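You operate a simulated robot arm through the tools that you are given. There is no shell and no other tool.

The job below is to be done with a simulated robot arm. You get a single attempt, and the scene is never put back.

Task
Put some things from the top of the steel table with the heat block away. At the end: the white bearing block from the top of the steel table with the heat block is on the top of the small drawer case; the grey bearing block from the top of the steel table with the heat block is on the top of the small drawer case; whatever was shut is shut again. Leave all else as you found it, and nothing knocked over (what rides in a drawer may roll over). Set down upright: white bearing block, grey bearing block.
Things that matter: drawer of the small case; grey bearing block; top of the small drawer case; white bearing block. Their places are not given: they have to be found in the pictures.

It is judged by the outcome, as a careful person would: the job done as asked, and still so three seconds after it is handed in. It fails if anything else is knocked over, pushed out of place, dropped, spilled or broken.

Robot
A 6-joint arm with a two-finger parallel gripper, fixed in place. Base frame: the origin is at the foot of the arm, x ahead of it, y to its left, z up; the work surface is at about z = 0. Readings come in mm, degrees, newtons and seconds.
With the tool pointing down near the work surface it reaches from about 160 to 420 mm from the base axis. Its first joint turns from -66.0 to 66.0 degrees. Payload 1.57 kg.
Tool frame: the origin (TCP) lies between the finger pads and is the grasp point; the fingertips stand 30 mm ahead of it; z points along the fingers, y is the line along which they close. The gripper opens to 80 mm. The fingers are 17 mm wide and 12 mm thick; the gripper's body (40 by 82 mm) begins 80 mm behind the TCP.
Orientation is that of the tool frame in the base frame, as a unit quaternion [x, y, z, w]. With the fingers straight down and closing along the base's y, the tool's x points along the base's -x, its y along +y and its z along -z.

Tools
- The arm moves only by the tool drive_tool. Its argument "targets" is a list of rows, each a list of 6 numbers: the shift along the tool's x, y, z in units of 30 mm (1.0 is 30 mm), then the turn, a rotation vector about the tool's x, y, z in units of 4 degrees (1.0 is 4 degrees). In form: [[x, y, z, rx, ry, rz], ...]. A call has 1 to 20 rows; each row shifts and turns the commanded pose from where the row before left it, along the tool's axes as they then stand. "claw" is the opening, from 0 (shut) to 1 (fully open), set as the call begins (left out, the last holds). A call with a number of a shift or a turn outside -1 to 1 is refused whole. Rows are played at 5 a second. More than 50 mm and 8.6 degrees between two rows, or a gripper value outside its range, and nothing of the call is played. A pose out of reach is approached as far as the arm can. The call stops where the force on the tool passes 40 N (or 10 N more than at its start, if that is more) or the arm is blocked; 0.2 s more then pass. The fingers move at their own pace (about 153 mm/s each) and stop on an object; they squeeze with about 21 N. The grip force told is the motor's: it shows also when the fingers shut on nothing. Time passes only in rows, and 0.2 s behind the last, so rows that do not move let the fingers close. It gives the time, the measured TCP pose, the force on the tool (base axes), the opening and the grip force at its end, in the units of the frame above (readings bear some noise), with the torque about the TCP (base axes, N m) and any sound that the robot's microphone picked up.
- Cameras (640 x 400 px; columns grow to the right, rows downward): "scene" is fixed at [50.6, -332.6, 430]; the picture's right is [0.73, -0.69, 0.00], its down [-0.40, -0.42, -0.81] and it looks along [0.56, 0.59, -0.58] (base axes); focal length 335 px, centre (320, 200). "wrist" rides on the gripper at [72, -7, -122] in the tool frame; the picture's right is [0.09, 1.00, 0.00], its down [-0.84, 0.08, -0.54] and it looks along [-0.54, 0.05, 0.84] (tool axes); focal length 238 px, centre (320, 200).
- grab_frame(camera): a new picture of that camera. No time passes.
- measure_at(camera, pixels): there is no depth. For up to 12 entries [column, row, z] of the newest picture of that camera ("zoom" is the newest enlarged one), the place [x, y] in the base frame at which the ray of that pixel passes the height z, good to about 2 mm, but the place of the scene camera against the robot may be out by one fixed shift of up to 18 mm in any direction. No time passes.
- zoom(camera, box): a new picture of the part [left, top, right, bottom] of that camera's present view, enlarged. No time passes.
- finish_job(): hands the job in; it is judged then, once.

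Unless the task says otherwise, let go and move clear before handing in.

The tools are called after "Request:" as name(argument=value, ...) on one line, values as JSON. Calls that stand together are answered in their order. drive_tool: Moves the arm, as the interface text tells. Its arguments: {"type":"object","properties":{"targets":{"type":"array","items":{"type":"array","items":{"type":"number"}}},"claw":{"type":"number"}},"required":["targets"]} The other tools are called the same way: grab_frame (camera) takes a picture; measure_at (camera, pixels) gives the place at which the rays of pixels pass given heights; zoom (camera, box) takes an enlarged picture of a part of a camera's view; finish_job () hands the job in.

At the start:

```text
time_s: 0.0
eef_pos: [278.0, -37.9, 237.7]
ee_rot: [-0.001, 1.0, -0.001, 0.001]
force: [0.1, 0.2, -0.1]
wrist_torque: [0.02, -0.01, 0.0]
opening: 79.7
gripper_force: 0.0
```

scene: 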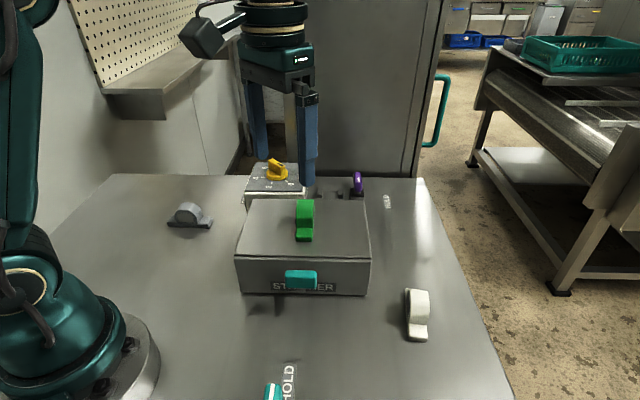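
wrist: 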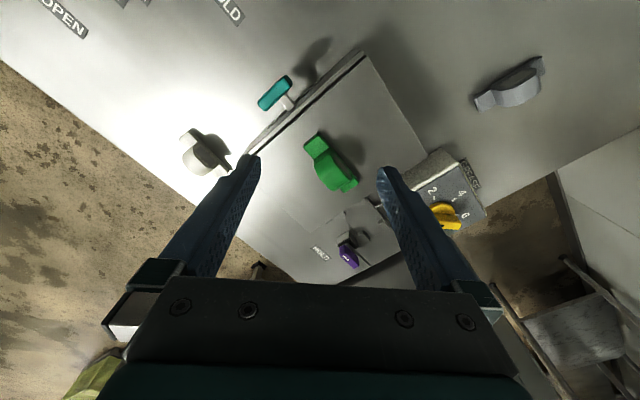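

The scene shows a grey block near (190,215), a white block near (417,315), and the drawer case with a green block on top at (304,220). I'll zoom in on each for detail.

Request:
zoom(camera="scene", box=[140, 180, 240, 243])

Request:
zoom(camera="scene", box=[360, 270, 480, 345])

Request:
zoom(camera="scene", box=[220, 150, 400, 300])

Request:
zoom(camera="wrist", box=[160, 20, 560, 270])

```text
6.35 times, centred on (190, 212) of scene
```

zoom: 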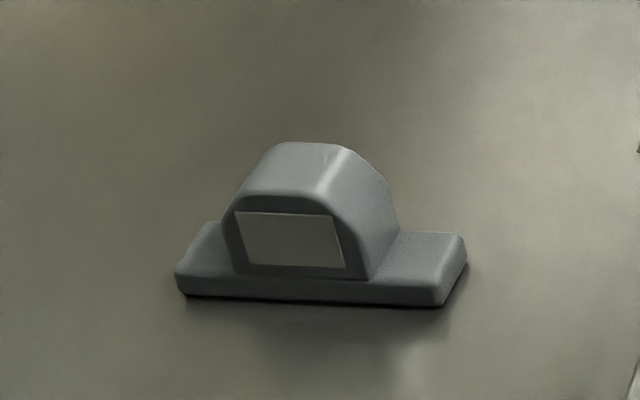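

```text
5.33 times, centred on (420, 308) of scene
```

zoom: 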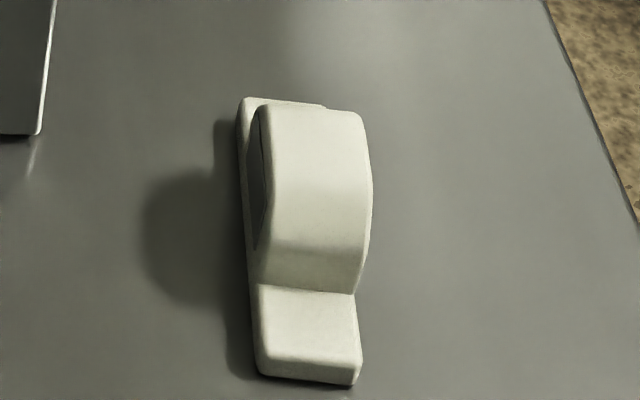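

```text
2.67 times, centred on (310, 225) of scene
```

zoom: 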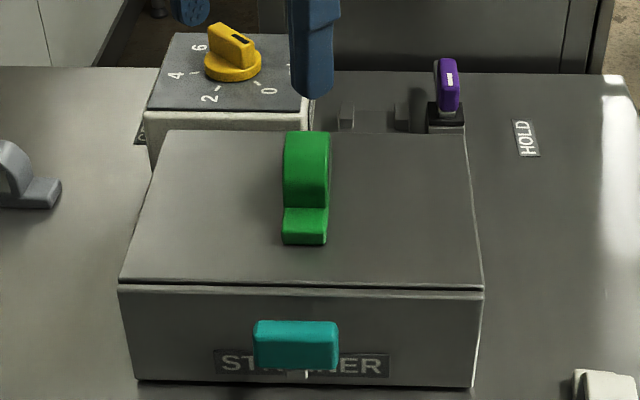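

```text
1.60 times, centred on (360, 145) of wrist
```

zoom: 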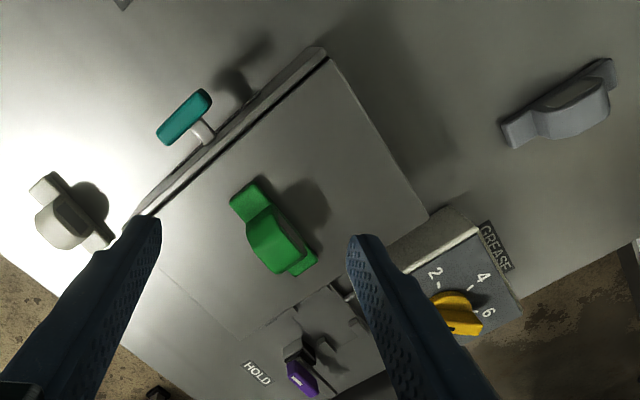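

The case front shows its bottom edge from (241,293) to (368,295) and its top edge from (234,257) to (371,259). I'll measure these corners and the blocks in both cameras to get the case height and the scene-camera shift.

Request:
measure_at(camera="scene", pixels=[[241, 293, 0], [368, 295, 0], [234, 257, 50], [371, 259, 50], [234, 257, 60], [371, 259, 60], [234, 257, 70], [371, 259, 70], [251, 199, 60], [363, 200, 60], [167, 226, 0], [209, 228, 0]])

Request:
measure_at(camera="wrist", pixels=[[363, 52, 50], [363, 52, 60], [363, 52, 70], [428, 148, 60], [246, 155, 60], [473, 103, 0], [479, 111, 0], [545, 74, 0], [180, 135, 0], [194, 129, 0], [227, 173, 0], [330, 260, 60]])

```text
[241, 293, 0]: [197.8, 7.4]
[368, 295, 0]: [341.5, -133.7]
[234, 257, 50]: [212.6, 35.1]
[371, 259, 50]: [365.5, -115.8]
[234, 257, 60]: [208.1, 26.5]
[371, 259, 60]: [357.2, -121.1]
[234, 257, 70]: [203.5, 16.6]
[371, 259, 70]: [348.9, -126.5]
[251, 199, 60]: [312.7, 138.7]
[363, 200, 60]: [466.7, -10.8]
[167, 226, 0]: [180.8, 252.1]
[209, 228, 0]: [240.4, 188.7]
```

```text
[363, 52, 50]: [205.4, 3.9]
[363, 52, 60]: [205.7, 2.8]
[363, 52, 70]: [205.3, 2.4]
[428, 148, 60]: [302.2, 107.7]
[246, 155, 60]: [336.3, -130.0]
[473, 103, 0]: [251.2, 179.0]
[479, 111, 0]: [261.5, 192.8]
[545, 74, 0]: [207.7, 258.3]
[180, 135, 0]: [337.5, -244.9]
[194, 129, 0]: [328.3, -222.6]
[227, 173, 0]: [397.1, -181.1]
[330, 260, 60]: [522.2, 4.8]
```

From the front-edge widths, the case top seems to be about 75 mm high. I'll zoom the wrist view on the grey block (510,85), white block (205,152) and green block to locate their base corners more precisely.

Request:
zoom(camera="wrist", box=[450, 40, 562, 110])

Request:
zoom(camera="wrist", box=[160, 110, 272, 180])

Request:
zoom(camera="wrist", box=[230, 40, 470, 190])

Request:
measure_at(camera="scene", pixels=[[251, 199, 75], [363, 200, 75], [234, 257, 75], [371, 259, 75], [296, 241, 75], [312, 241, 75]])

```text
5.71 times, centred on (506, 75) of wrist
```

zoom: 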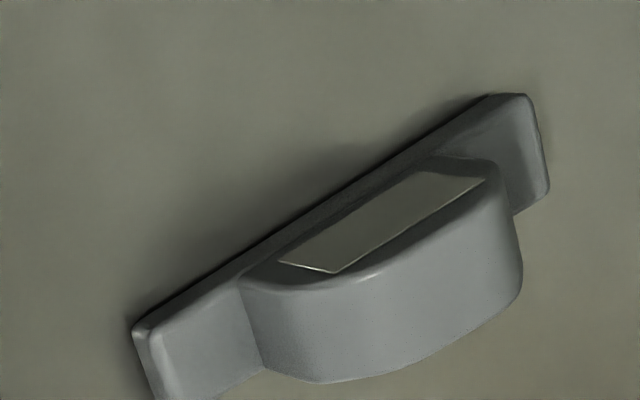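

```text
5.71 times, centred on (216, 145) of wrist
```

zoom: 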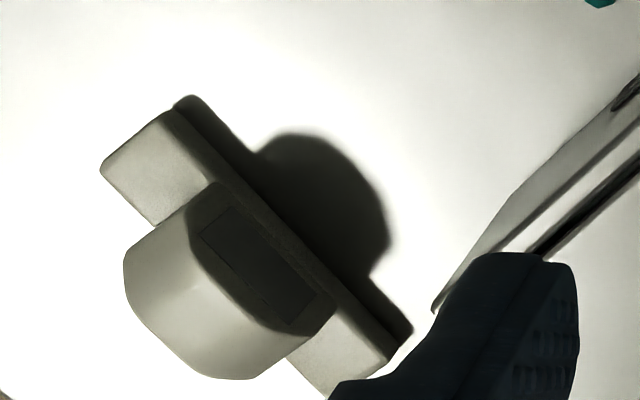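

```text
2.67 times, centred on (350, 115) of wrist
```

zoom: 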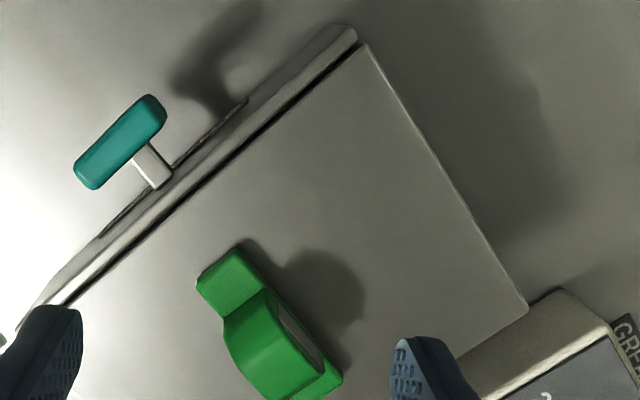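

```text
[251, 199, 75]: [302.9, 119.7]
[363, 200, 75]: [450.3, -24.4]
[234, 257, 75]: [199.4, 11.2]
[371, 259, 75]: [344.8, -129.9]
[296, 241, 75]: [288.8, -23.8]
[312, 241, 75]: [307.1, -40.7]
```

The white base edge is visible from (191,127) to about (228,170) in the wrist view, and the grey front edge from (473,97) to (536,57). I'll measure these and the case corners with the wrist camera.

Request:
measure_at(camera="wrist", pixels=[[365, 57, 75], [427.6, 155.5, 75], [246, 153, 75], [473.2, 97, 0], [533, 58, 0], [546, 74, 10], [192, 127, 0], [232, 169, 0], [178, 139, 10], [304, 146, 85], [320, 133, 85], [357, 180, 85]])

Request:
measure_at(camera="scene", pixels=[[168, 226.5, 0], [210, 228, 0], [213.5, 218, 5], [407.5, 340, 0], [426.5, 342, 0], [404, 298, 0], [406, 290, 10], [427, 337, 10]])

```text
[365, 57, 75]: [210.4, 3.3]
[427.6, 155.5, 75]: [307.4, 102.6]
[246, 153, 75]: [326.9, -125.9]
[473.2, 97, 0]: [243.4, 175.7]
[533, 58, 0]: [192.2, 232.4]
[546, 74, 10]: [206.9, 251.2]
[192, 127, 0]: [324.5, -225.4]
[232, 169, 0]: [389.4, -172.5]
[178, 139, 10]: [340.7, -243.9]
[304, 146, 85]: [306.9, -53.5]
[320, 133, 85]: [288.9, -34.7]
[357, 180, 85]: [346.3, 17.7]
```

```text
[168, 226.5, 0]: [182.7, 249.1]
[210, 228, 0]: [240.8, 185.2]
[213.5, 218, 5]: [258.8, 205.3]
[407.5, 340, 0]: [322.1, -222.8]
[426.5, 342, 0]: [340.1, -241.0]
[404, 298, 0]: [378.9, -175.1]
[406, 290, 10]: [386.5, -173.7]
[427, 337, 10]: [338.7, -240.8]
```

The wrist readings put grey at about (227,212) with its length at about 133°, and white at about (365,-209) with its length at about 38°. I'll move above the grey block first, staying high, then yaw to line up with it.

Request:
drive_tool(targets=[[0.189, 0.926, 0.1, 0, 0, 0], [0.189, 0.926, 0.1, 0, 0, 0], [0.189, 0.926, 0.1, 0, 0, 0], [0.189, 0.926, 0.1, 0, 0, 0], [0.189, 0.926, 0.1, 0, 0, 0], [0.189, 0.926, 0.1, 0, 0, 0], [0.189, 0.926, 0.1, 0, 0, 0], [0.189, 0.926, 0.1, 0, 0, 0], [0.189, 0.926, 0.1, 0, 0, 0]], claw=1)

Request:
drive_tool(targets=[[0, 0, 0, 0, 0, 0.98], [0, 0, 0, 0, 0, 0.98], [0, 0, 0, 0, 0, 0.98], [0, 0, 0, 0, 0, 0.98], [0, 0, 0, 0, 0, 0.98], [0, 0, 0, 0, 0, 0.98], [0, 0, 0, 0, 0, 0.98], [0, 0, 0, 0, 0, 0.98], [0, 0, 0, 0, 0, 0.98], [0, 0, 0, 0, 0, 0.98], [0, 0, 0, 0, 0, 0.98], [0, 0, 0, 0, 0, 0.98], [0, 0, 0, 0, 0, 0]])

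Request:
grab_frame(camera="wrist")

Request:
grab_frame(camera="scene")

```text
time_s: 2.0
eef_pos: [223.9, 214.0, 210.0]
ee_rot: [-0.001, 1.0, -0.001, 0.0]
force: [-0.1, 0.4, 0.3]
wrist_torque: [-0.04, 0.01, 0.0]
opening: 80.0
gripper_force: 0.1
```

```text
time_s: 4.8
eef_pos: [225.1, 213.0, 211.3]
ee_rot: [0.398, 0.917, 0.0, 0.0]
force: [0.4, 0.1, 0.8]
wrist_torque: [-0.01, -0.01, 0.01]
opening: 80.0
gripper_force: 0.1
```

```text
taken
```

wrist: 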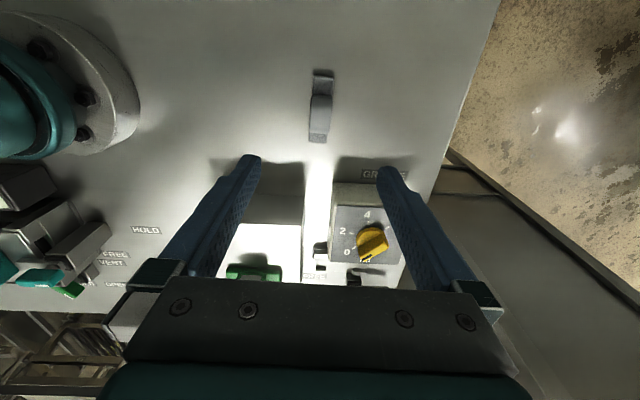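

```text
taken
```

scene: 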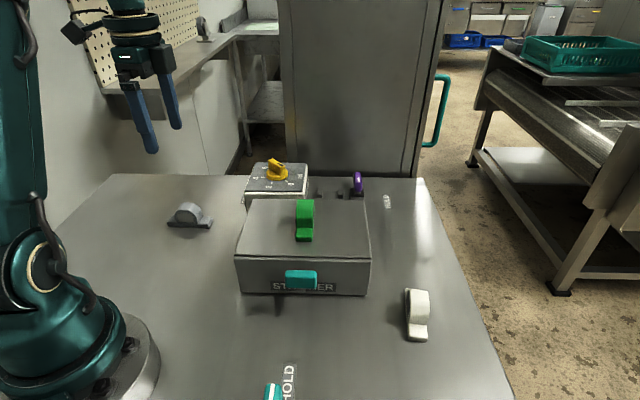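

The grey block is at (320,106) in the wrist view, nearly aligned with the gripper. I'll zoom in to measure it.

Request:
zoom(camera="wrist", box=[256, 66, 384, 146])

```text
5.00 times, centred on (320, 106) of wrist
```

zoom: 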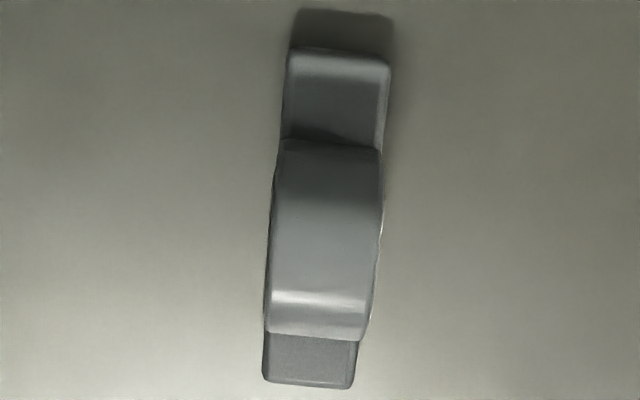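

The base outline is clear in the zoom: the far end is at (289,50)–(390,57) and the near end at (263,378)–(353,388). I'll measure these now.

Request:
measure_at(camera="zoom", pixels=[[289, 52, 10], [389, 58, 10], [263, 378, 10], [353, 387, 10], [289, 52, 0], [389, 58, 0], [263, 378, 0], [353, 387, 0], [275, 200, 40], [384, 205, 40], [325, 240, 45]])

```text
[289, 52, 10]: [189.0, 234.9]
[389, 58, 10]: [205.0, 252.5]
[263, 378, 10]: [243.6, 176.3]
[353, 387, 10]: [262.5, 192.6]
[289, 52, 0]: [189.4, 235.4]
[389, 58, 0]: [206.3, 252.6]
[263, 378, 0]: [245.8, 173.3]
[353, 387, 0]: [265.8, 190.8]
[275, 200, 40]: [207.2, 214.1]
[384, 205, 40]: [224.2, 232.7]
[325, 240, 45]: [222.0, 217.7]
```

Grey's centre is about (225,214), its length is at 133.4° and it's 24 mm wide. The TCP at (225.1,213.0) is lined up, so I'll descend with the claw open.

Request:
drive_tool(targets=[[0.03, 0, 0.83, 0, 0, 0], [0, 0, 0.83, 0, 0, 0], [0, 0, 0.83, 0, 0, 0], [0, 0, 0.83, 0, 0, 0], [0, 0, 0.83, 0, 0, 0], [0, 0, 0.83, 0, 0, 0], [0, 0, 0.6, 0, 0, 0], [0, 0, 0.25, 0, 0, 0], [0, 0, 0, 0, 0, 0]])

Request:
grab_frame(camera="wrist")

Request:
zoom(camera="scene", box=[120, 120, 280, 240])

```text
time_s: 6.8
eef_pos: [224.5, 212.1, 35.2]
ee_rot: [0.398, 0.917, 0.0, 0.0]
force: [-0.1, -0.2, 0.4]
wrist_torque: [0.0, 0.0, 0.0]
opening: 80.1
gripper_force: 0.1
```

```text
taken
```

wrist: 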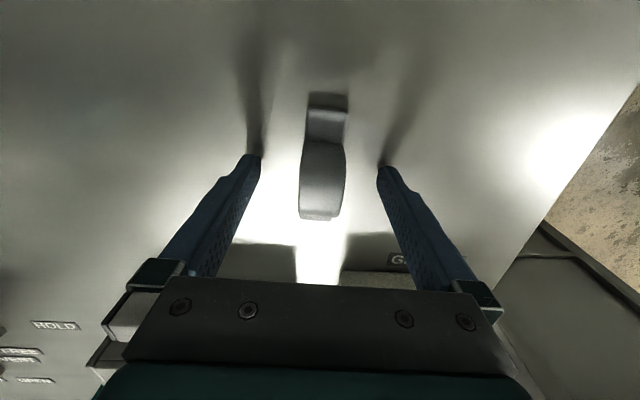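

```text
3.33 times, centred on (200, 180) of scene
```

zoom: 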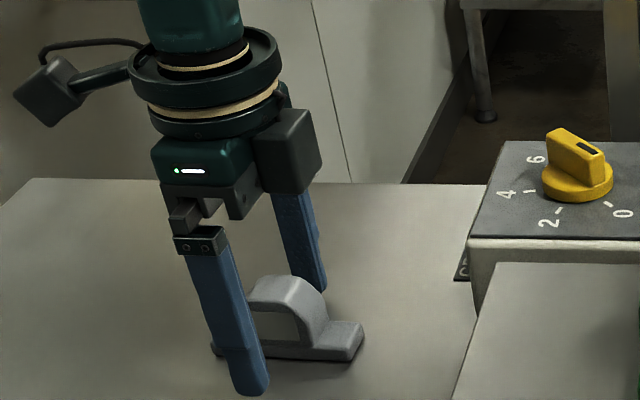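

The block sits centred between the fingers (wrist (325,155)), so I'll close on it.

Request:
drive_tool(targets=[[0, 0, 0, 0, 0, 0], [0, 0, 0, 0, 0, 0], [0, 0, 0, 0, 0, 0], [0, 0, 0, 0, 0, 0]], claw=0)

Request:
drive_tool(targets=[[0, 0, -0.3, 0, 0, 0], [0, 0, -0.5, 0, 0, 0], [0, 0, -0.5, 0, 0, 0], [0, 0, 0, 0, 0, 0]])

Request:
zoom(camera="scene", box=[120, 120, 280, 240])

Request:
grab_frame(camera="wrist")

```text
time_s: 7.8
eef_pos: [226.8, 213.5, 35.9]
ee_rot: [0.398, 0.917, 0.0, 0.0]
force: [-0.6, -0.5, -1.0]
wrist_torque: [0.0, -0.01, 0.0]
opening: 25.6
gripper_force: 21.0
```

```text
time_s: 8.8
eef_pos: [225.7, 212.7, 74.2]
ee_rot: [0.398, 0.918, 0.0, -0.001]
force: [-0.8, -0.6, -0.9]
wrist_torque: [-0.01, 0.0, 0.0]
opening: 26.2
gripper_force: 20.9
```

```text
3.33 times, centred on (200, 180) of scene
```

zoom: 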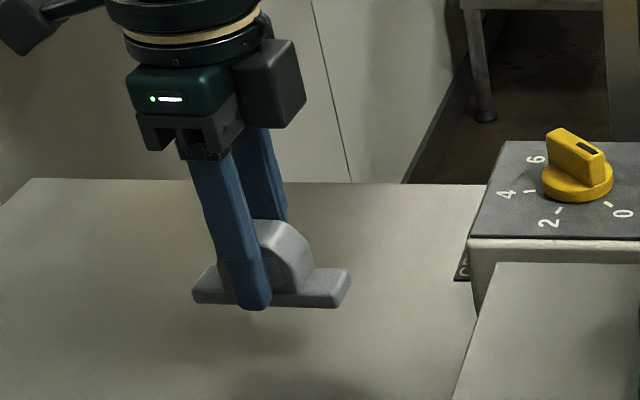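

```text
taken
```

wrist: 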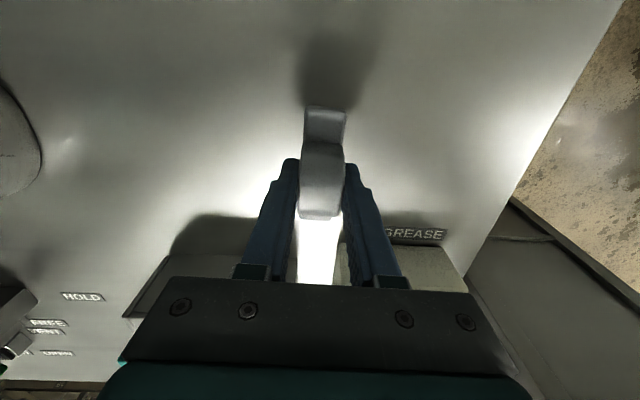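

Grip is firm (26 mm, 21 N) and the grey block hangs level. I'll lift it, carry it above the left side of the case top, and yaw by +92.5° to line up with the case.

Request:
drive_tool(targets=[[0, 0, -0.9, 0, 0, 0], [0, 0, -0.9, 0, 0, 0], [0, 0, -0.9, 0, 0, 0], [0, 0, -0.9, 0, 0, 0], [0, 0, -0.9, 0, 0, 0], [-0.612, -0.263, 0, 0, 0, 0], [-0.612, -0.263, 0, 0, 0, 0], [-0.612, -0.263, 0, 0, 0, 0], [-0.612, -0.263, 0, 0, 0, 0], [-0.612, -0.263, 0, 0, 0, 0], [-0.612, -0.263, 0, 0, 0, 0], [-0.612, -0.263, 0, 0, 0, 0], [-0.612, -0.263, 0, 0, 0, 0], [-0.612, -0.263, 0, 0, 0, 0], [-0.612, -0.263, 0, 0, 0, 0]])

Request:
drive_tool(targets=[[0, 0, 0, 0, 0, -0.925], [0, 0, 0, 0, 0, -0.925], [0, 0, 0, 0, 0, -0.925], [0, 0, 0, 0, 0, -0.925], [0, 0, 0, 0, 0, -0.925], [0, 0, 0, 0, 0, -0.925], [0, 0, 0, 0, 0, -0.925], [0, 0, 0, 0, 0, -0.925], [0, 0, 0, 0, 0, -0.925], [0, 0, 0, 0, 0, -0.925], [0, 0, 0, 0, 0, -0.925], [0, 0, 0, 0, 0, -0.925], [0, 0, 0, 0, 0, -0.925], [0, 0, 0, 0, 0, -0.925], [0, 0, 0, 0, 0, -0.925], [0, 0, 0, 0, 0, -0.925], [0, 0, 0, 0, 0, -0.925], [0, 0, 0, 0, 0, -0.925], [0, 0, 0, 0, 0, -0.925], [0, 0, 0, 0, 0, -0.925]])

Request:
drive_tool(targets=[[0, 0, 0, 0, 0, -0.925], [0, 0, 0, 0, 0, -0.925], [0, 0, 0, 0, 0, -0.925], [0, 0, 0, 0, 0, -0.925], [0, 0, 0, 0, 0, -0.925], [0, 0, 0, 0, 0, 0]])

Request:
grab_frame(camera="wrist")

Request:
grab_frame(camera="scene")

```text
time_s: 12.0
eef_pos: [292.8, 24.7, 209.1]
ee_rot: [0.398, 0.917, 0.0, 0.0]
force: [0.2, -0.5, -1.8]
wrist_torque: [0.01, 0.0, 0.04]
opening: 25.6
gripper_force: 21.3
```

```text
time_s: 16.2
eef_pos: [293.2, 24.5, 210.5]
ee_rot: [-0.236, 0.972, 0.0, 0.001]
force: [-0.3, 0.6, -1.1]
wrist_torque: [0.02, 0.01, 0.03]
opening: 25.9
gripper_force: 21.1
```

```text
time_s: 17.6
eef_pos: [292.0, 24.3, 210.2]
ee_rot: [-0.388, 0.922, 0.0, 0.0]
force: [0.7, 1.0, -1.0]
wrist_torque: [0.03, 0.01, 0.03]
opening: 25.7
gripper_force: 20.7
```

```text
taken
```

wrist: 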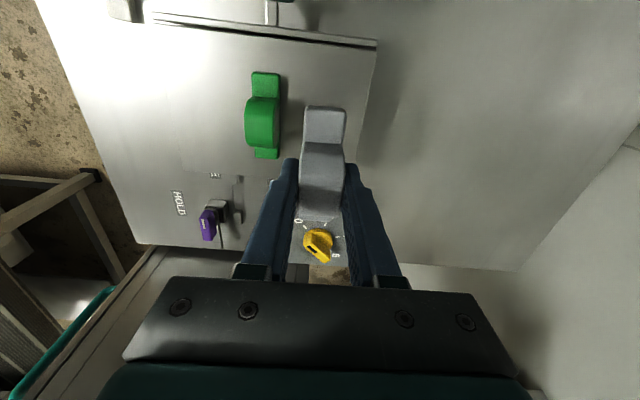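

```text
taken
```

scene: 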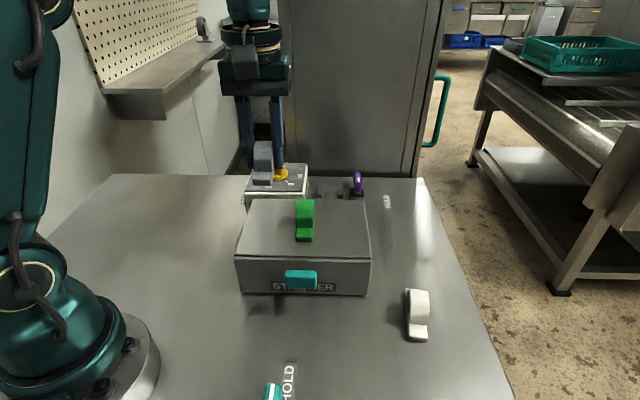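

The case is now seen in the wrist view with its front-left corner near (376,45) and the green block at (262,115). I'll zoom to measure the case edges and green accurately.

Request:
zoom(camera="wrist", box=[100, 0, 420, 200])

```text
2.00 times, centred on (260, 100) of wrist
```

zoom: 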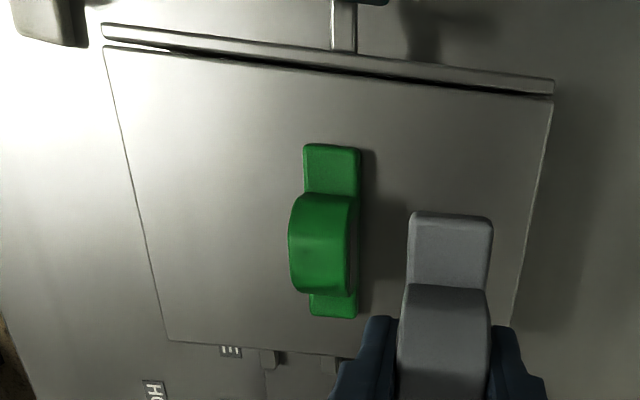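

The case top outline is fully visible: corners (104,47), (553,98), (168,340) and the left edge passing (520,290). I'll measure at several heights to pin down the top's height.

Request:
measure_at(camera="zoom", pixels=[[104, 47, 75], [553, 98, 75], [168, 340, 75], [104, 47, 65], [553, 98, 65], [168, 340, 65], [520, 290, 75], [304, 146, 85], [360, 152, 85], [312, 315, 80], [356, 318, 80], [320, 200, 115]])

Request:
measure_at(camera="scene", pixels=[[235, 257, 75], [371, 259, 75], [251, 199, 75], [363, 200, 75], [235, 257, 65], [371, 259, 65], [363, 200, 65], [296, 241, 75], [312, 241, 75]])

```text
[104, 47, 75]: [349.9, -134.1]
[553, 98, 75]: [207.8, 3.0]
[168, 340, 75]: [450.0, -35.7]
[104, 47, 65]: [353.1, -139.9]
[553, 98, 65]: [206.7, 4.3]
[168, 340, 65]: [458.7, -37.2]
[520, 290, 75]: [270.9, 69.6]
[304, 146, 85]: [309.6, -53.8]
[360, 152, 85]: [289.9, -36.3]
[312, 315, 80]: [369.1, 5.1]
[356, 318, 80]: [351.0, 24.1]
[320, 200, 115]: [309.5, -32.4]
```

```text
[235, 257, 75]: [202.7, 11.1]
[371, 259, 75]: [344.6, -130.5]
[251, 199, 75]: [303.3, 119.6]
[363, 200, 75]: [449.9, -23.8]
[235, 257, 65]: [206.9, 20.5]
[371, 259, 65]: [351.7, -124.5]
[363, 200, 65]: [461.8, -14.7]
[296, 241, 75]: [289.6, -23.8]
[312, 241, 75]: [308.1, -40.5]
```

The green block occupies the middle of the case top, and the left slot centre is at about (289,23). I'll nudge the TCP there and descend to just above the case top.

Request:
drive_tool(targets=[[0.1, 0.093, 0, 0, 0, 0], [0, 0, 0.73, 0, 0, 0], [0, 0, 0.73, 0, 0, 0], [0, 0, 0.73, 0, 0, 0], [0, 0, 0.6, 0, 0, 0], [0, 0, 0, 0, 0, 0]])

Request:
zoom(camera="scene", box=[210, 130, 386, 240])

Request:
grab_frame(camera="wrist")

```text
time_s: 19.0
eef_pos: [289.2, 24.2, 124.5]
ee_rot: [-0.388, 0.922, 0.0, 0.0]
force: [0.3, 0.1, -1.1]
wrist_torque: [-0.01, -0.01, 0.02]
opening: 25.6
gripper_force: 21.1
```

```text
3.64 times, centred on (298, 185) of scene
```

zoom: 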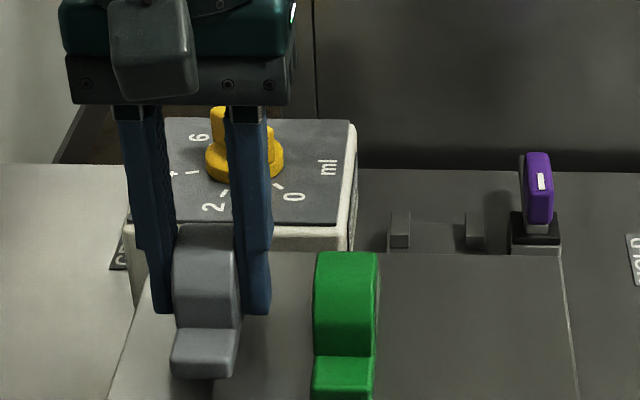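

```text
taken
```

wrist: 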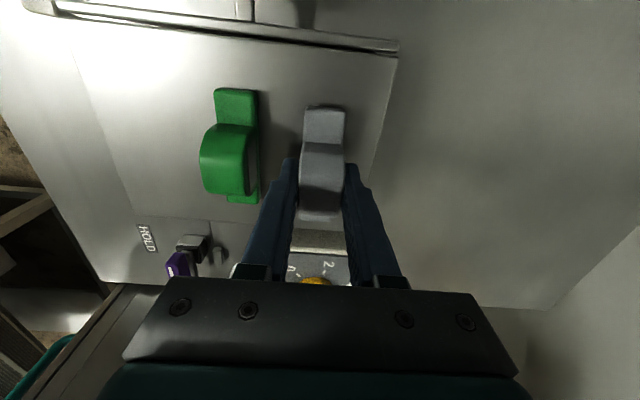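

The gripper is clear of the green block and the heat block. The block's bottom is around z≈89, so I'll lower it gently in small steps and watch the force.

Request:
drive_tool(targets=[[0, 0, 0.13, 0, 0, 0], [0, 0, 0.1, 0, 0, 0], [0, 0, 0, 0, 0, 0]])

Request:
drive_tool(targets=[[0, 0, 0.07, 0, 0, 0], [0, 0, 0, 0, 0, 0]])

Request:
drive_tool(targets=[[0, 0, 0.07, 0, 0, 0], [0, 0, 0, 0, 0, 0]])

```text
time_s: 19.8
eef_pos: [288.3, 23.8, 117.6]
ee_rot: [-0.388, 0.922, 0.0, 0.0]
force: [0.3, -0.1, -1.4]
wrist_torque: [0.02, 0.03, 0.02]
opening: 25.9
gripper_force: 20.8
```

```text
time_s: 20.4
eef_pos: [288.7, 25.0, 117.1]
ee_rot: [-0.387, 0.922, 0.0, -0.001]
force: [-0.5, -0.2, -1.2]
wrist_torque: [-0.03, 0.0, 0.0]
opening: 25.7
gripper_force: 21.0
```

```text
time_s: 21.0
eef_pos: [287.7, 23.7, 115.0]
ee_rot: [-0.387, 0.922, -0.001, 0.0]
force: [0.5, 0.4, -1.0]
wrist_torque: [0.0, -0.02, -0.04]
opening: 25.9
gripper_force: 21.3
```

No contact yet, with the bottom at about z≈79. I'll continue in 2 mm steps.

Request:
drive_tool(targets=[[0, 0, 0.07, 0, 0, 0], [0, 0, 0, 0, 0, 0]])

Request:
drive_tool(targets=[[0, 0, 0.06, 0, 0, 0], [0, 0, 0, 0, 0, 0]])

Request:
zoom(camera="scene", box=[210, 160, 338, 240])

```text
time_s: 21.6
eef_pos: [289.0, 23.1, 113.5]
ee_rot: [-0.388, 0.922, 0.0, 0.002]
force: [-5.7, 1.0, 18.6]
wrist_torque: [0.1, 0.13, 0.02]
opening: 25.8
gripper_force: 20.7
```

```text
time_s: 22.2
eef_pos: [289.6, 25.2, 112.2]
ee_rot: [-0.387, 0.922, 0.0, 0.001]
force: [-1.9, 5.8, 19.3]
wrist_torque: [0.16, 0.08, -0.09]
opening: 25.8
gripper_force: 21.2
```

```text
5.00 times, centred on (274, 200) of scene
```

zoom: 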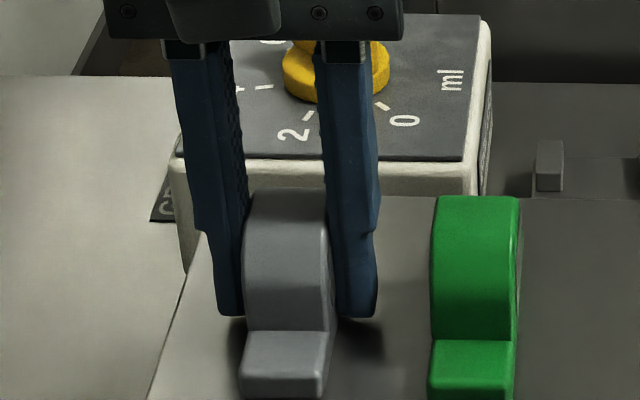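

Contact at TCP z≈113 (force ~19 N), so the block rests on the top. I'll ease the pressure slightly, then open just enough to release without reaching the green block.

Request:
drive_tool(targets=[[0, 0, -0.06, 0, 0, 0], [0, 0, 0, 0, 0, 0]])

Request:
drive_tool(targets=[[0, 0, 0, 0, 0, 0], [0, 0, 0, 0, 0, 0], [0, 0, 0, 0, 0, 0]], claw=0.54)

Request:
drive_tool(targets=[[0, 0, -0.3, 0, 0, 0], [0, 0, -0.6, 0, 0, 0], [0, 0, -0.9, 0, 0, 0], [0, 0, -0.9, 0, 0, 0], [0, 0, -0.9, 0, 0, 0], [0, 0, 0, 0, 0, 0]])

Request:
grab_frame(camera="scene")

Request:
grab_frame(camera="wrist")

```text
time_s: 22.8
eef_pos: [288.3, 24.0, 112.6]
ee_rot: [-0.388, 0.922, 0.0, -0.001]
force: [0.1, -0.2, -1.0]
wrist_torque: [0.01, -0.03, -0.01]
opening: 26.0
gripper_force: 21.1
```

```text
time_s: 23.6
eef_pos: [286.8, 24.4, 112.5]
ee_rot: [-0.388, 0.922, -0.001, 0.0]
force: [-0.1, 0.5, -0.9]
wrist_torque: [0.03, 0.01, 0.02]
opening: 43.3
gripper_force: 0.1
```

```text
time_s: 25.0
eef_pos: [289.1, 24.5, 221.8]
ee_rot: [-0.388, 0.922, 0.0, 0.001]
force: [0.7, 0.4, -0.2]
wrist_torque: [0.0, -0.03, -0.02]
opening: 43.3
gripper_force: 0.0
```

```text
taken
```

scene: 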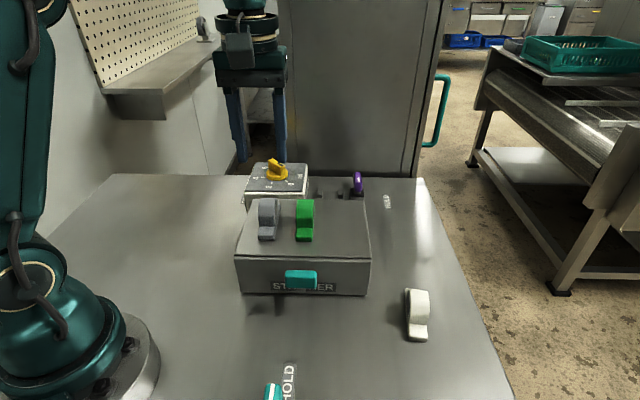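

```text
taken
```

wrist: 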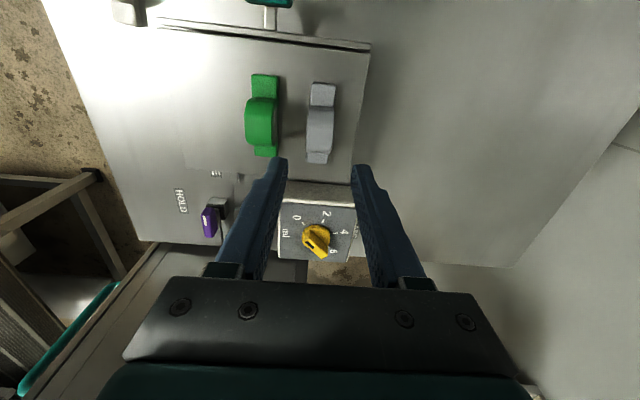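

Grey stands upright left of the green block. Next I'll carry the open gripper over toward the white block, high up, and trim the yaw toward 38.5°.

Request:
drive_tool(targets=[[0.4925, -0.835, 0, 0, 0, 0], [0.4925, -0.835, 0, 0, 0, 0], [0.4925, -0.835, 0, 0, 0, 0], [0.4925, -0.835, 0, 0, 0, 0], [0.4925, -0.835, 0, 0, 0, 0], [0.4925, -0.835, 0, 0, 0, 0], [0.4925, -0.835, 0, 0, 0, 0], [0.4925, -0.835, 0, 0, 0, 0], [0, 0, 0, 0, 0, 0.9], [0, 0, 0, 0, 0, 0.9], [0, 0, 0, 0, 0, 0]], claw=1)

Request:
grab_frame(camera="wrist")

Request:
grab_frame(camera="scene")

```text
time_s: 27.4
eef_pos: [317.0, -186.3, 202.6]
ee_rot: [-0.329, 0.944, 0.0, -0.001]
force: [0.8, 0.4, -0.5]
wrist_torque: [0.0, 0.0, 0.04]
opening: 80.0
gripper_force: 0.1
out of reach, approached as far as the arm can: row 6, 7, 8
```

```text
taken
```

wrist: 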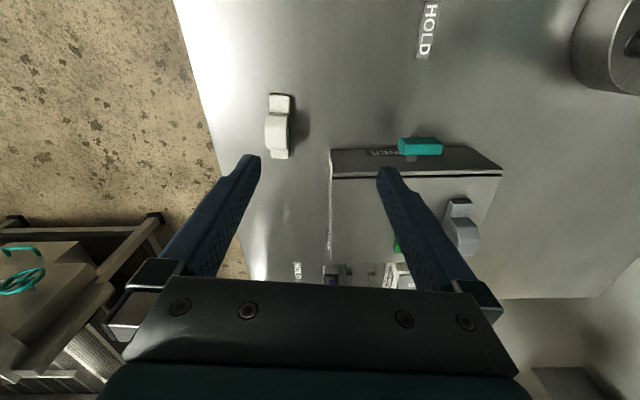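

```text
taken
```

scene: 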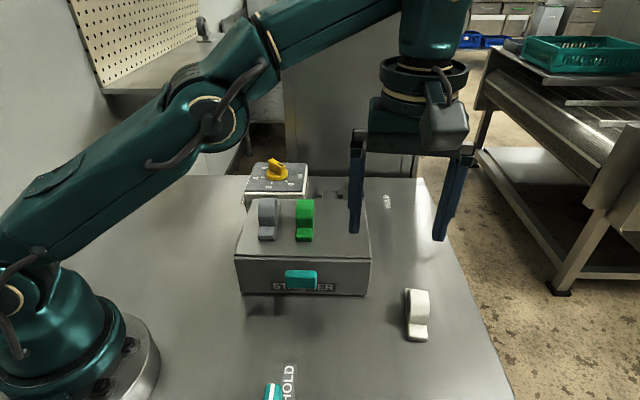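

The arm's reach is limited at this height: TCP is at (317,-186,203). The white block is visible at (278,126) in the wrist view, so I'll zoom and measure it.

Request:
zoom(camera="wrist", box=[214, 86, 342, 166])

```text
5.00 times, centred on (278, 126) of wrist
```

zoom: 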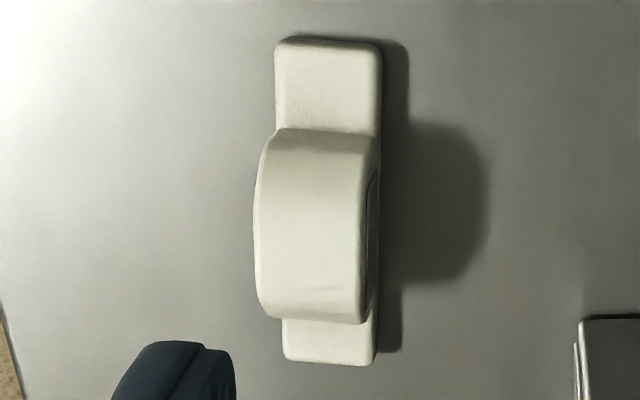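

Request:
measure_at(camera="zoom", pixels=[[277, 42, 10], [381, 48, 10], [284, 358, 10], [375, 364, 10], [258, 220, 40], [366, 220, 40]])

```text
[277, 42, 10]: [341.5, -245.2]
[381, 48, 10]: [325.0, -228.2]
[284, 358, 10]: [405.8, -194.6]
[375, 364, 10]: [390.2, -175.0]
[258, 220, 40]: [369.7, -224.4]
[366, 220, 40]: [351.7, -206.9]
```

White's centre is about (366,-211), its length is at 38.7°, and it's at the edge of reach (r≈422). Reach grows lower down, so I'll descend to z≈100 here first.

Request:
drive_tool(targets=[[0, 0, 0.85, 0, 0, 0], [0, 0, 0.85, 0, 0, 0], [0, 0, 0.85, 0, 0, 0], [0, 0, 0.85, 0, 0, 0], [0, 0, 0, 0, 0, 0]])

```text
time_s: 28.6
eef_pos: [317.6, -188.0, 100.5]
ee_rot: [-0.329, 0.944, 0.0, 0.001]
force: [0.1, -0.9, -0.5]
wrist_torque: [0.01, 0.0, 0.01]
opening: 79.8
gripper_force: 0.0
```

The commanded pose tracked the real one. Now I'll move laterally over the white block at z≈100 (fingertips at 70, above the hump).

Request:
drive_tool(targets=[[-0.206, -0.53, 0, 0, 0, 0], [-0.206, -0.53, 0, 0, 0, 0], [-0.206, -0.53, 0, 0, 0, 0], [0, 0, 0, 0, 0, 0]])

Request:
grab_frame(camera="wrist")

Request:
zoom(camera="scene", box=[320, 200, 496, 350])

```text
time_s: 29.6
eef_pos: [353.7, -207.2, 102.0]
ee_rot: [-0.329, 0.944, 0.0, 0.0]
force: [0.8, 0.7, 0.7]
wrist_torque: [0.05, -0.02, -0.01]
opening: 80.1
gripper_force: 0.1
out of reach, approached as far as the arm can: row 3
```

```text
taken
```

wrist: 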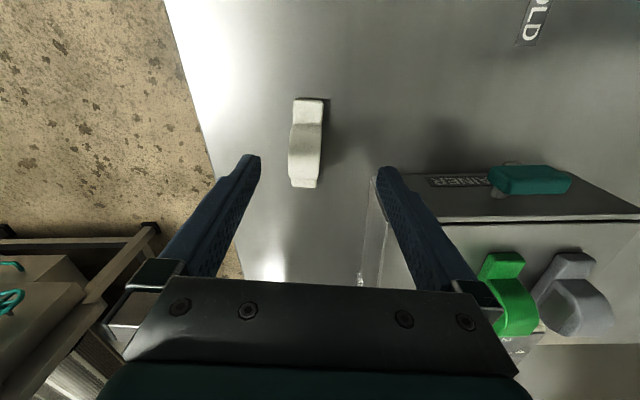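

```text
2.67 times, centred on (408, 275) of scene
```

zoom: 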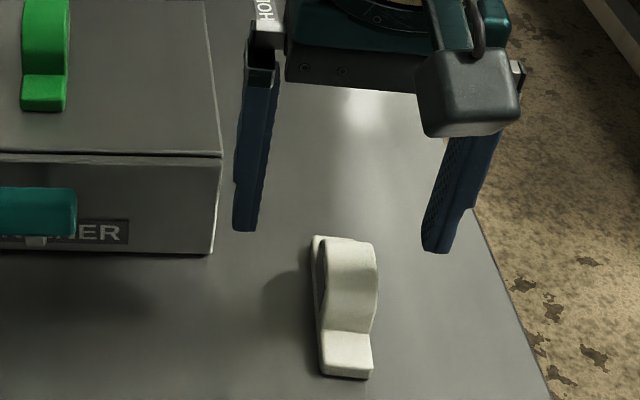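

The TCP stopped at (353.7,-207.2), about 10 mm off laterally but with the block well between the fingers. I'll descend to z≈50 and then move out again.

Request:
drive_tool(targets=[[0, 0, 0.6, 0, 0, 0], [0, 0, 0.6, 0, 0, 0], [0, 0, 0.55, 0, 0, 0], [-0.1, -0.17, 0, 0, 0, 0], [-0.1, -0.17, 0, 0, 0, 0], [0, 0, 0, 0, 0, 0]])

Request:
grab_frame(camera="wrist")

```text
time_s: 31.0
eef_pos: [363.6, -212.5, 47.7]
ee_rot: [-0.328, 0.945, 0.0, 0.0]
force: [0.3, 0.1, 0.6]
wrist_torque: [0.02, -0.01, 0.02]
opening: 79.7
gripper_force: 0.1
```

```text
taken
```

wrist: 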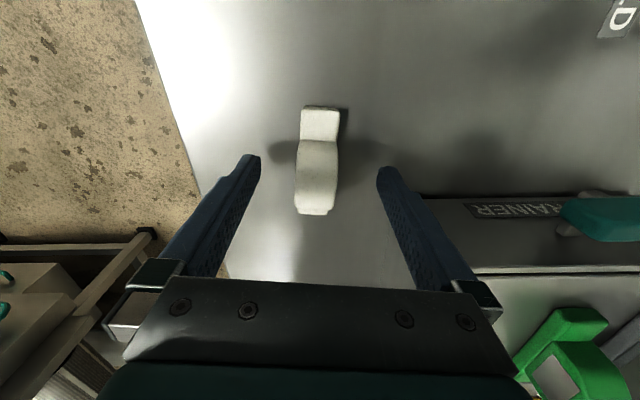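

Now the TCP is at (363.6,-212.5), which is laterally exact. I'll descend the last 12 mm, close, and lift slightly.

Request:
drive_tool(targets=[[0, 0, 0.2, 0, 0, 0], [0, 0, 0.2, 0, 0, 0], [0, 0, 0, 0, 0, 0]])

Request:
drive_tool(targets=[[0, 0, 0, 0, 0, 0], [0, 0, 0, 0, 0, 0], [0, 0, 0, 0, 0, 0], [0, 0, 0, 0, 0, 0]], claw=0)

Request:
zoom(camera="scene", box=[320, 200, 496, 350])

```text
time_s: 31.8
eef_pos: [363.3, -213.8, 36.3]
ee_rot: [-0.329, 0.944, 0.0, 0.0]
force: [-0.6, -0.3, 0.0]
wrist_torque: [-0.01, -0.03, 0.03]
opening: 80.0
gripper_force: 0.0
```

```text
time_s: 32.8
eef_pos: [364.6, -212.8, 35.6]
ee_rot: [-0.328, 0.945, 0.0, 0.0]
force: [0.2, -0.3, 0.8]
wrist_torque: [0.01, 0.03, 0.02]
opening: 26.0
gripper_force: 20.7
```

```text
2.67 times, centred on (408, 275) of scene
```

zoom: 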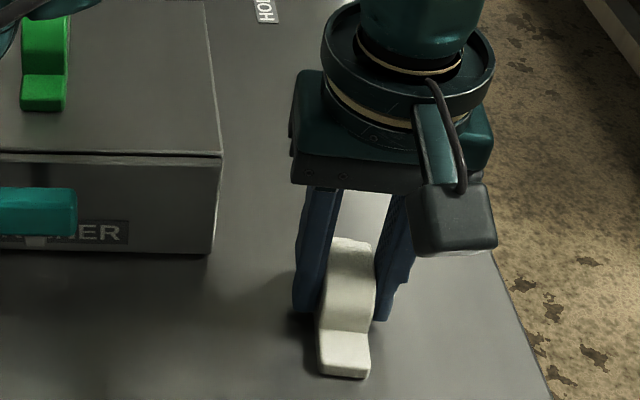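

The grip is good (26 mm, 20.7 N). I'll lift while retreating inward to stay within reach, then rise to z≈155.

Request:
drive_tool(targets=[[0, 0, -0.25, 0, 0, 0], [0, 0, -0.25, 0, 0, 0], [0.146, 0.373, -0.6, 0, 0, 0], [0.146, 0.373, -0.6, 0, 0, 0], [0.146, 0.373, -0.7, 0, 0, 0], [0.146, 0.373, -0.7, 0, 0, 0], [0, 0, -0.85, 0, 0, 0], [0, 0, 0, 0, 0, 0]])

Request:
grab_frame(camera="scene")

Request:
grab_frame(camera="wrist")

```text
time_s: 34.6
eef_pos: [321.6, -188.4, 155.1]
ee_rot: [-0.329, 0.944, 0.0, -0.001]
force: [0.1, 0.3, -1.1]
wrist_torque: [0.01, -0.03, 0.01]
opening: 25.7
gripper_force: 21.5
```

```text
taken
```

scene: 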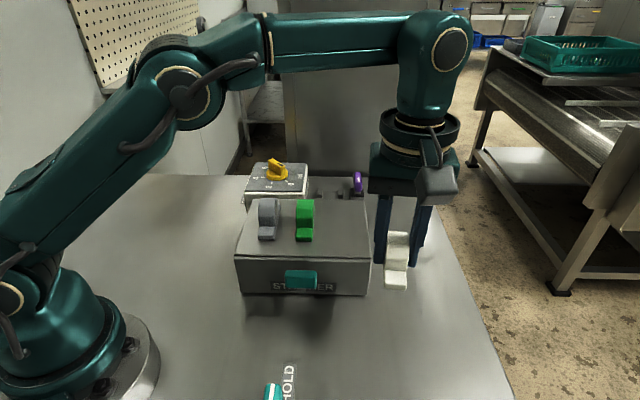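

```text
taken
```

wrist: 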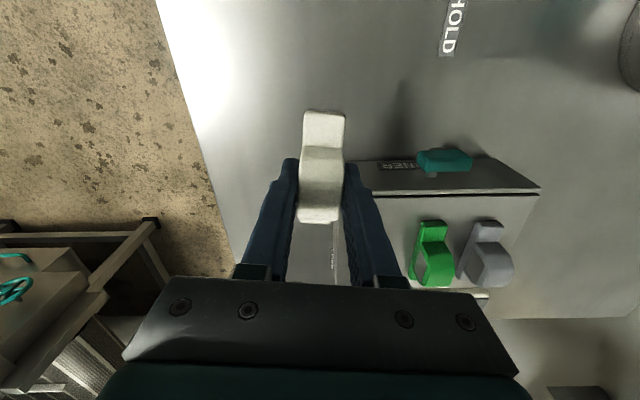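

The white block is held level at z≈155. I'll carry it to above the right slot (370,-54) and turn to match the case.

Request:
drive_tool(targets=[[-0.674, 0.415, 0, 0, 0, 0], [-0.674, 0.415, 0, 0, 0, 0], [-0.674, 0.415, 0, 0, 0, 0], [-0.674, 0.415, 0, 0, 0, 0], [-0.674, 0.415, 0, 0, 0, 0], [-0.674, 0.415, 0, 0, 0, 0], [0, 0, 0, 0, 0, -0.84], [0, 0, 0, 0, 0, -0.84], [0, 0, 0, 0, 0, 0]])

Request:
grab_frame(camera="wrist")

Request:
grab_frame(camera="scene")

Request:
zoom(camera="wrist", box=[200, 0, 520, 200])

```text
time_s: 36.6
eef_pos: [372.3, -54.2, 155.1]
ee_rot: [-0.384, 0.924, 0.001, 0.0]
force: [0.0, 0.7, -0.5]
wrist_torque: [-0.01, 0.0, -0.03]
opening: 25.8
gripper_force: 21.2
```

```text
taken
```

wrist: 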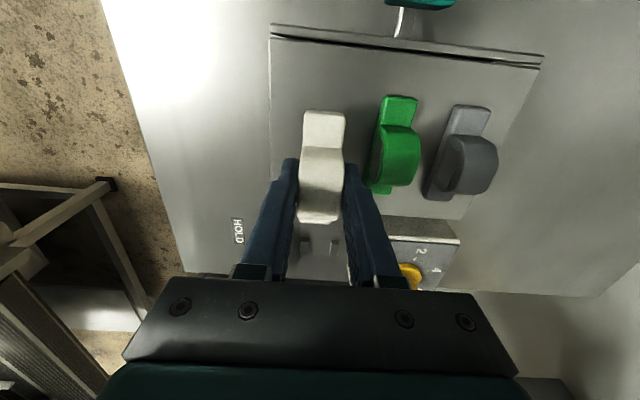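

```text
taken
```

scene: 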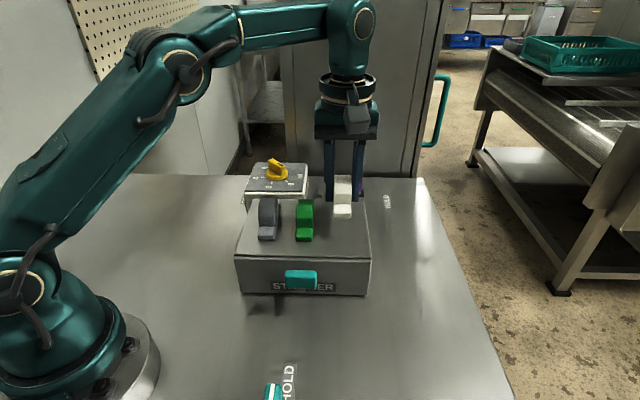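

```text
2.00 times, centred on (360, 100) of wrist
```

zoom: 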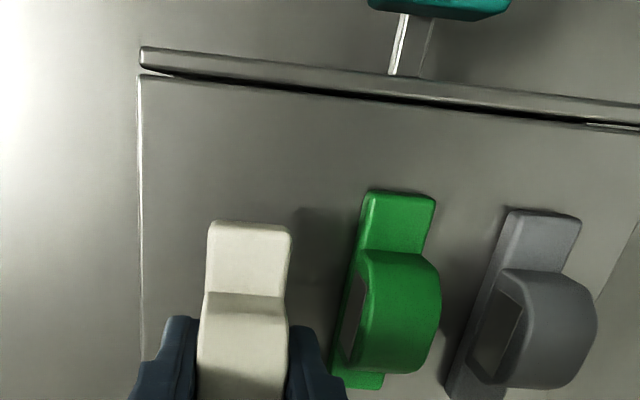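

The white block hangs above the right part of the top. I'll measure the right edge and the green base from here to confirm clearances.

Request:
measure_at(camera="zoom", pixels=[[140, 76, 78], [142, 300, 78], [366, 191, 88], [435, 199, 88], [335, 374, 80], [384, 386, 80], [509, 211, 88], [581, 218, 88]])

```text
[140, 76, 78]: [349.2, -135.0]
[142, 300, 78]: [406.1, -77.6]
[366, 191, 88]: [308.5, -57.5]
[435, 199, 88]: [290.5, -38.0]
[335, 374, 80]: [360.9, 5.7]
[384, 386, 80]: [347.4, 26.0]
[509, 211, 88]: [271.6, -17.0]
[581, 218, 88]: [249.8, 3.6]
```

White sits 40 mm from the right edge and over 43 mm from the green's edge, so clearances are fine. I'll lower it to just above the top, then in small steps.

Request:
drive_tool(targets=[[0, 0, 0.5, 0, 0, 0], [0, 0, 0.5, 0, 0, 0], [0, 0, 0.2, 0, 0, 0], [0, 0, 0.07, 0, 0, 0], [0, 0, 0, 0, 0, 0]])

Request:
drive_tool(targets=[[0, 0, 0.05, 0, 0, 0], [0, 0, 0, 0, 0, 0]])

Request:
zoom(camera="scene", box=[240, 150, 400, 250])

```text
time_s: 37.8
eef_pos: [371.9, -55.1, 115.9]
ee_rot: [-0.384, 0.923, 0.0, 0.0]
force: [0.3, -0.3, -1.4]
wrist_torque: [0.0, -0.04, 0.01]
opening: 26.0
gripper_force: 21.0
```

```text
time_s: 38.4
eef_pos: [371.0, -55.2, 114.2]
ee_rot: [-0.384, 0.924, 0.0, 0.0]
force: [-0.6, 0.0, -0.2]
wrist_torque: [0.02, -0.02, 0.0]
opening: 25.5
gripper_force: 20.7
```

```text
4.00 times, centred on (320, 200) of scene
```

zoom: 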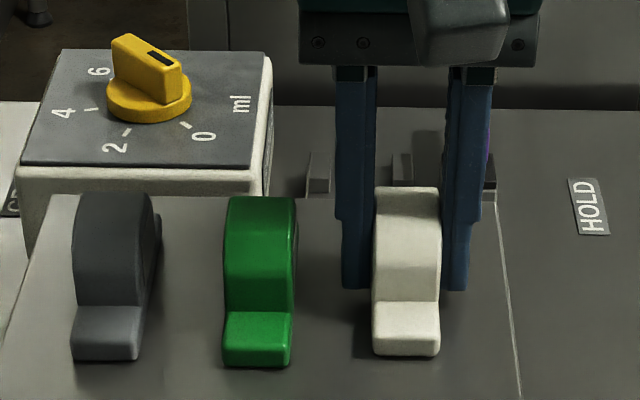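

Still no contact and everything is aligned. I'll continue in about 1 mm steps.

Request:
drive_tool(targets=[[0, 0, 0.04, 0, 0, 0], [0, 0, 0, 0, 0, 0]])

Request:
drive_tool(targets=[[0, 0, 0.03, 0, 0, 0], [0, 0, 0, 0, 0, 0]])

```text
time_s: 39.0
eef_pos: [371.0, -55.0, 114.7]
ee_rot: [-0.384, 0.923, 0.0, -0.001]
force: [-2.0, 1.7, 6.7]
wrist_torque: [0.05, 0.06, -0.02]
opening: 25.5
gripper_force: 21.2
```

```text
time_s: 39.6
eef_pos: [372.0, -54.9, 112.3]
ee_rot: [-0.384, 0.923, 0.0, 0.0]
force: [-4.9, 2.5, 18.1]
wrist_torque: [0.16, 0.17, -0.01]
opening: 25.7
gripper_force: 20.9
```

Contact is firm at z≈113. I'll ease off 1 mm, open partway and rise straight up.

Request:
drive_tool(targets=[[0, 0, -0.04, 0, 0, 0], [0, 0, 0, 0, 0, 0]])

Request:
drive_tool(targets=[[0, 0, 0, 0, 0, 0], [0, 0, 0, 0, 0, 0], [0, 0, 0, 0, 0, 0]], claw=0.52)

Request:
drive_tool(targets=[[0, 0, -0.3, 0, 0, 0], [0, 0, -0.5, 0, 0, 0], [0, 0, -0.7, 0, 0, 0], [0, 0, -0.7, 0, 0, 0], [0, 0, 0, 0, 0, 0]])

Request:
grab_frame(camera="scene")

Request:
grab_frame(camera="wrist")

```text
time_s: 40.2
eef_pos: [370.6, -55.3, 114.9]
ee_rot: [-0.384, 0.923, 0.0, -0.001]
force: [-0.5, 0.3, -1.2]
wrist_torque: [0.01, 0.05, 0.0]
opening: 25.8
gripper_force: 21.6
```

```text
time_s: 41.0
eef_pos: [371.6, -55.0, 114.1]
ee_rot: [-0.384, 0.923, 0.0, 0.0]
force: [-0.4, 0.3, -0.2]
wrist_torque: [-0.04, -0.02, -0.02]
opening: 41.4
gripper_force: 0.0
```

```text
time_s: 42.2
eef_pos: [372.2, -55.1, 178.8]
ee_rot: [-0.385, 0.923, -0.001, -0.001]
force: [-0.1, -0.2, 0.0]
wrist_torque: [0.01, -0.03, 0.0]
opening: 41.8
gripper_force: 0.0
```

```text
taken
```

scene: 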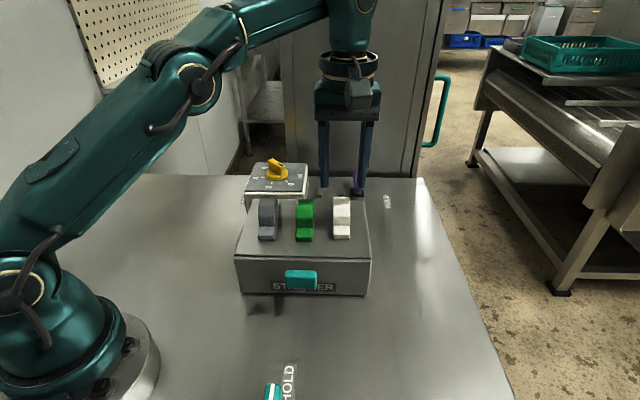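

```text
taken
```

wrist: 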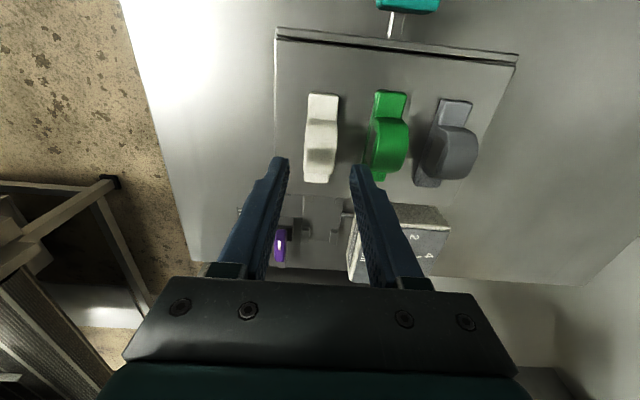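

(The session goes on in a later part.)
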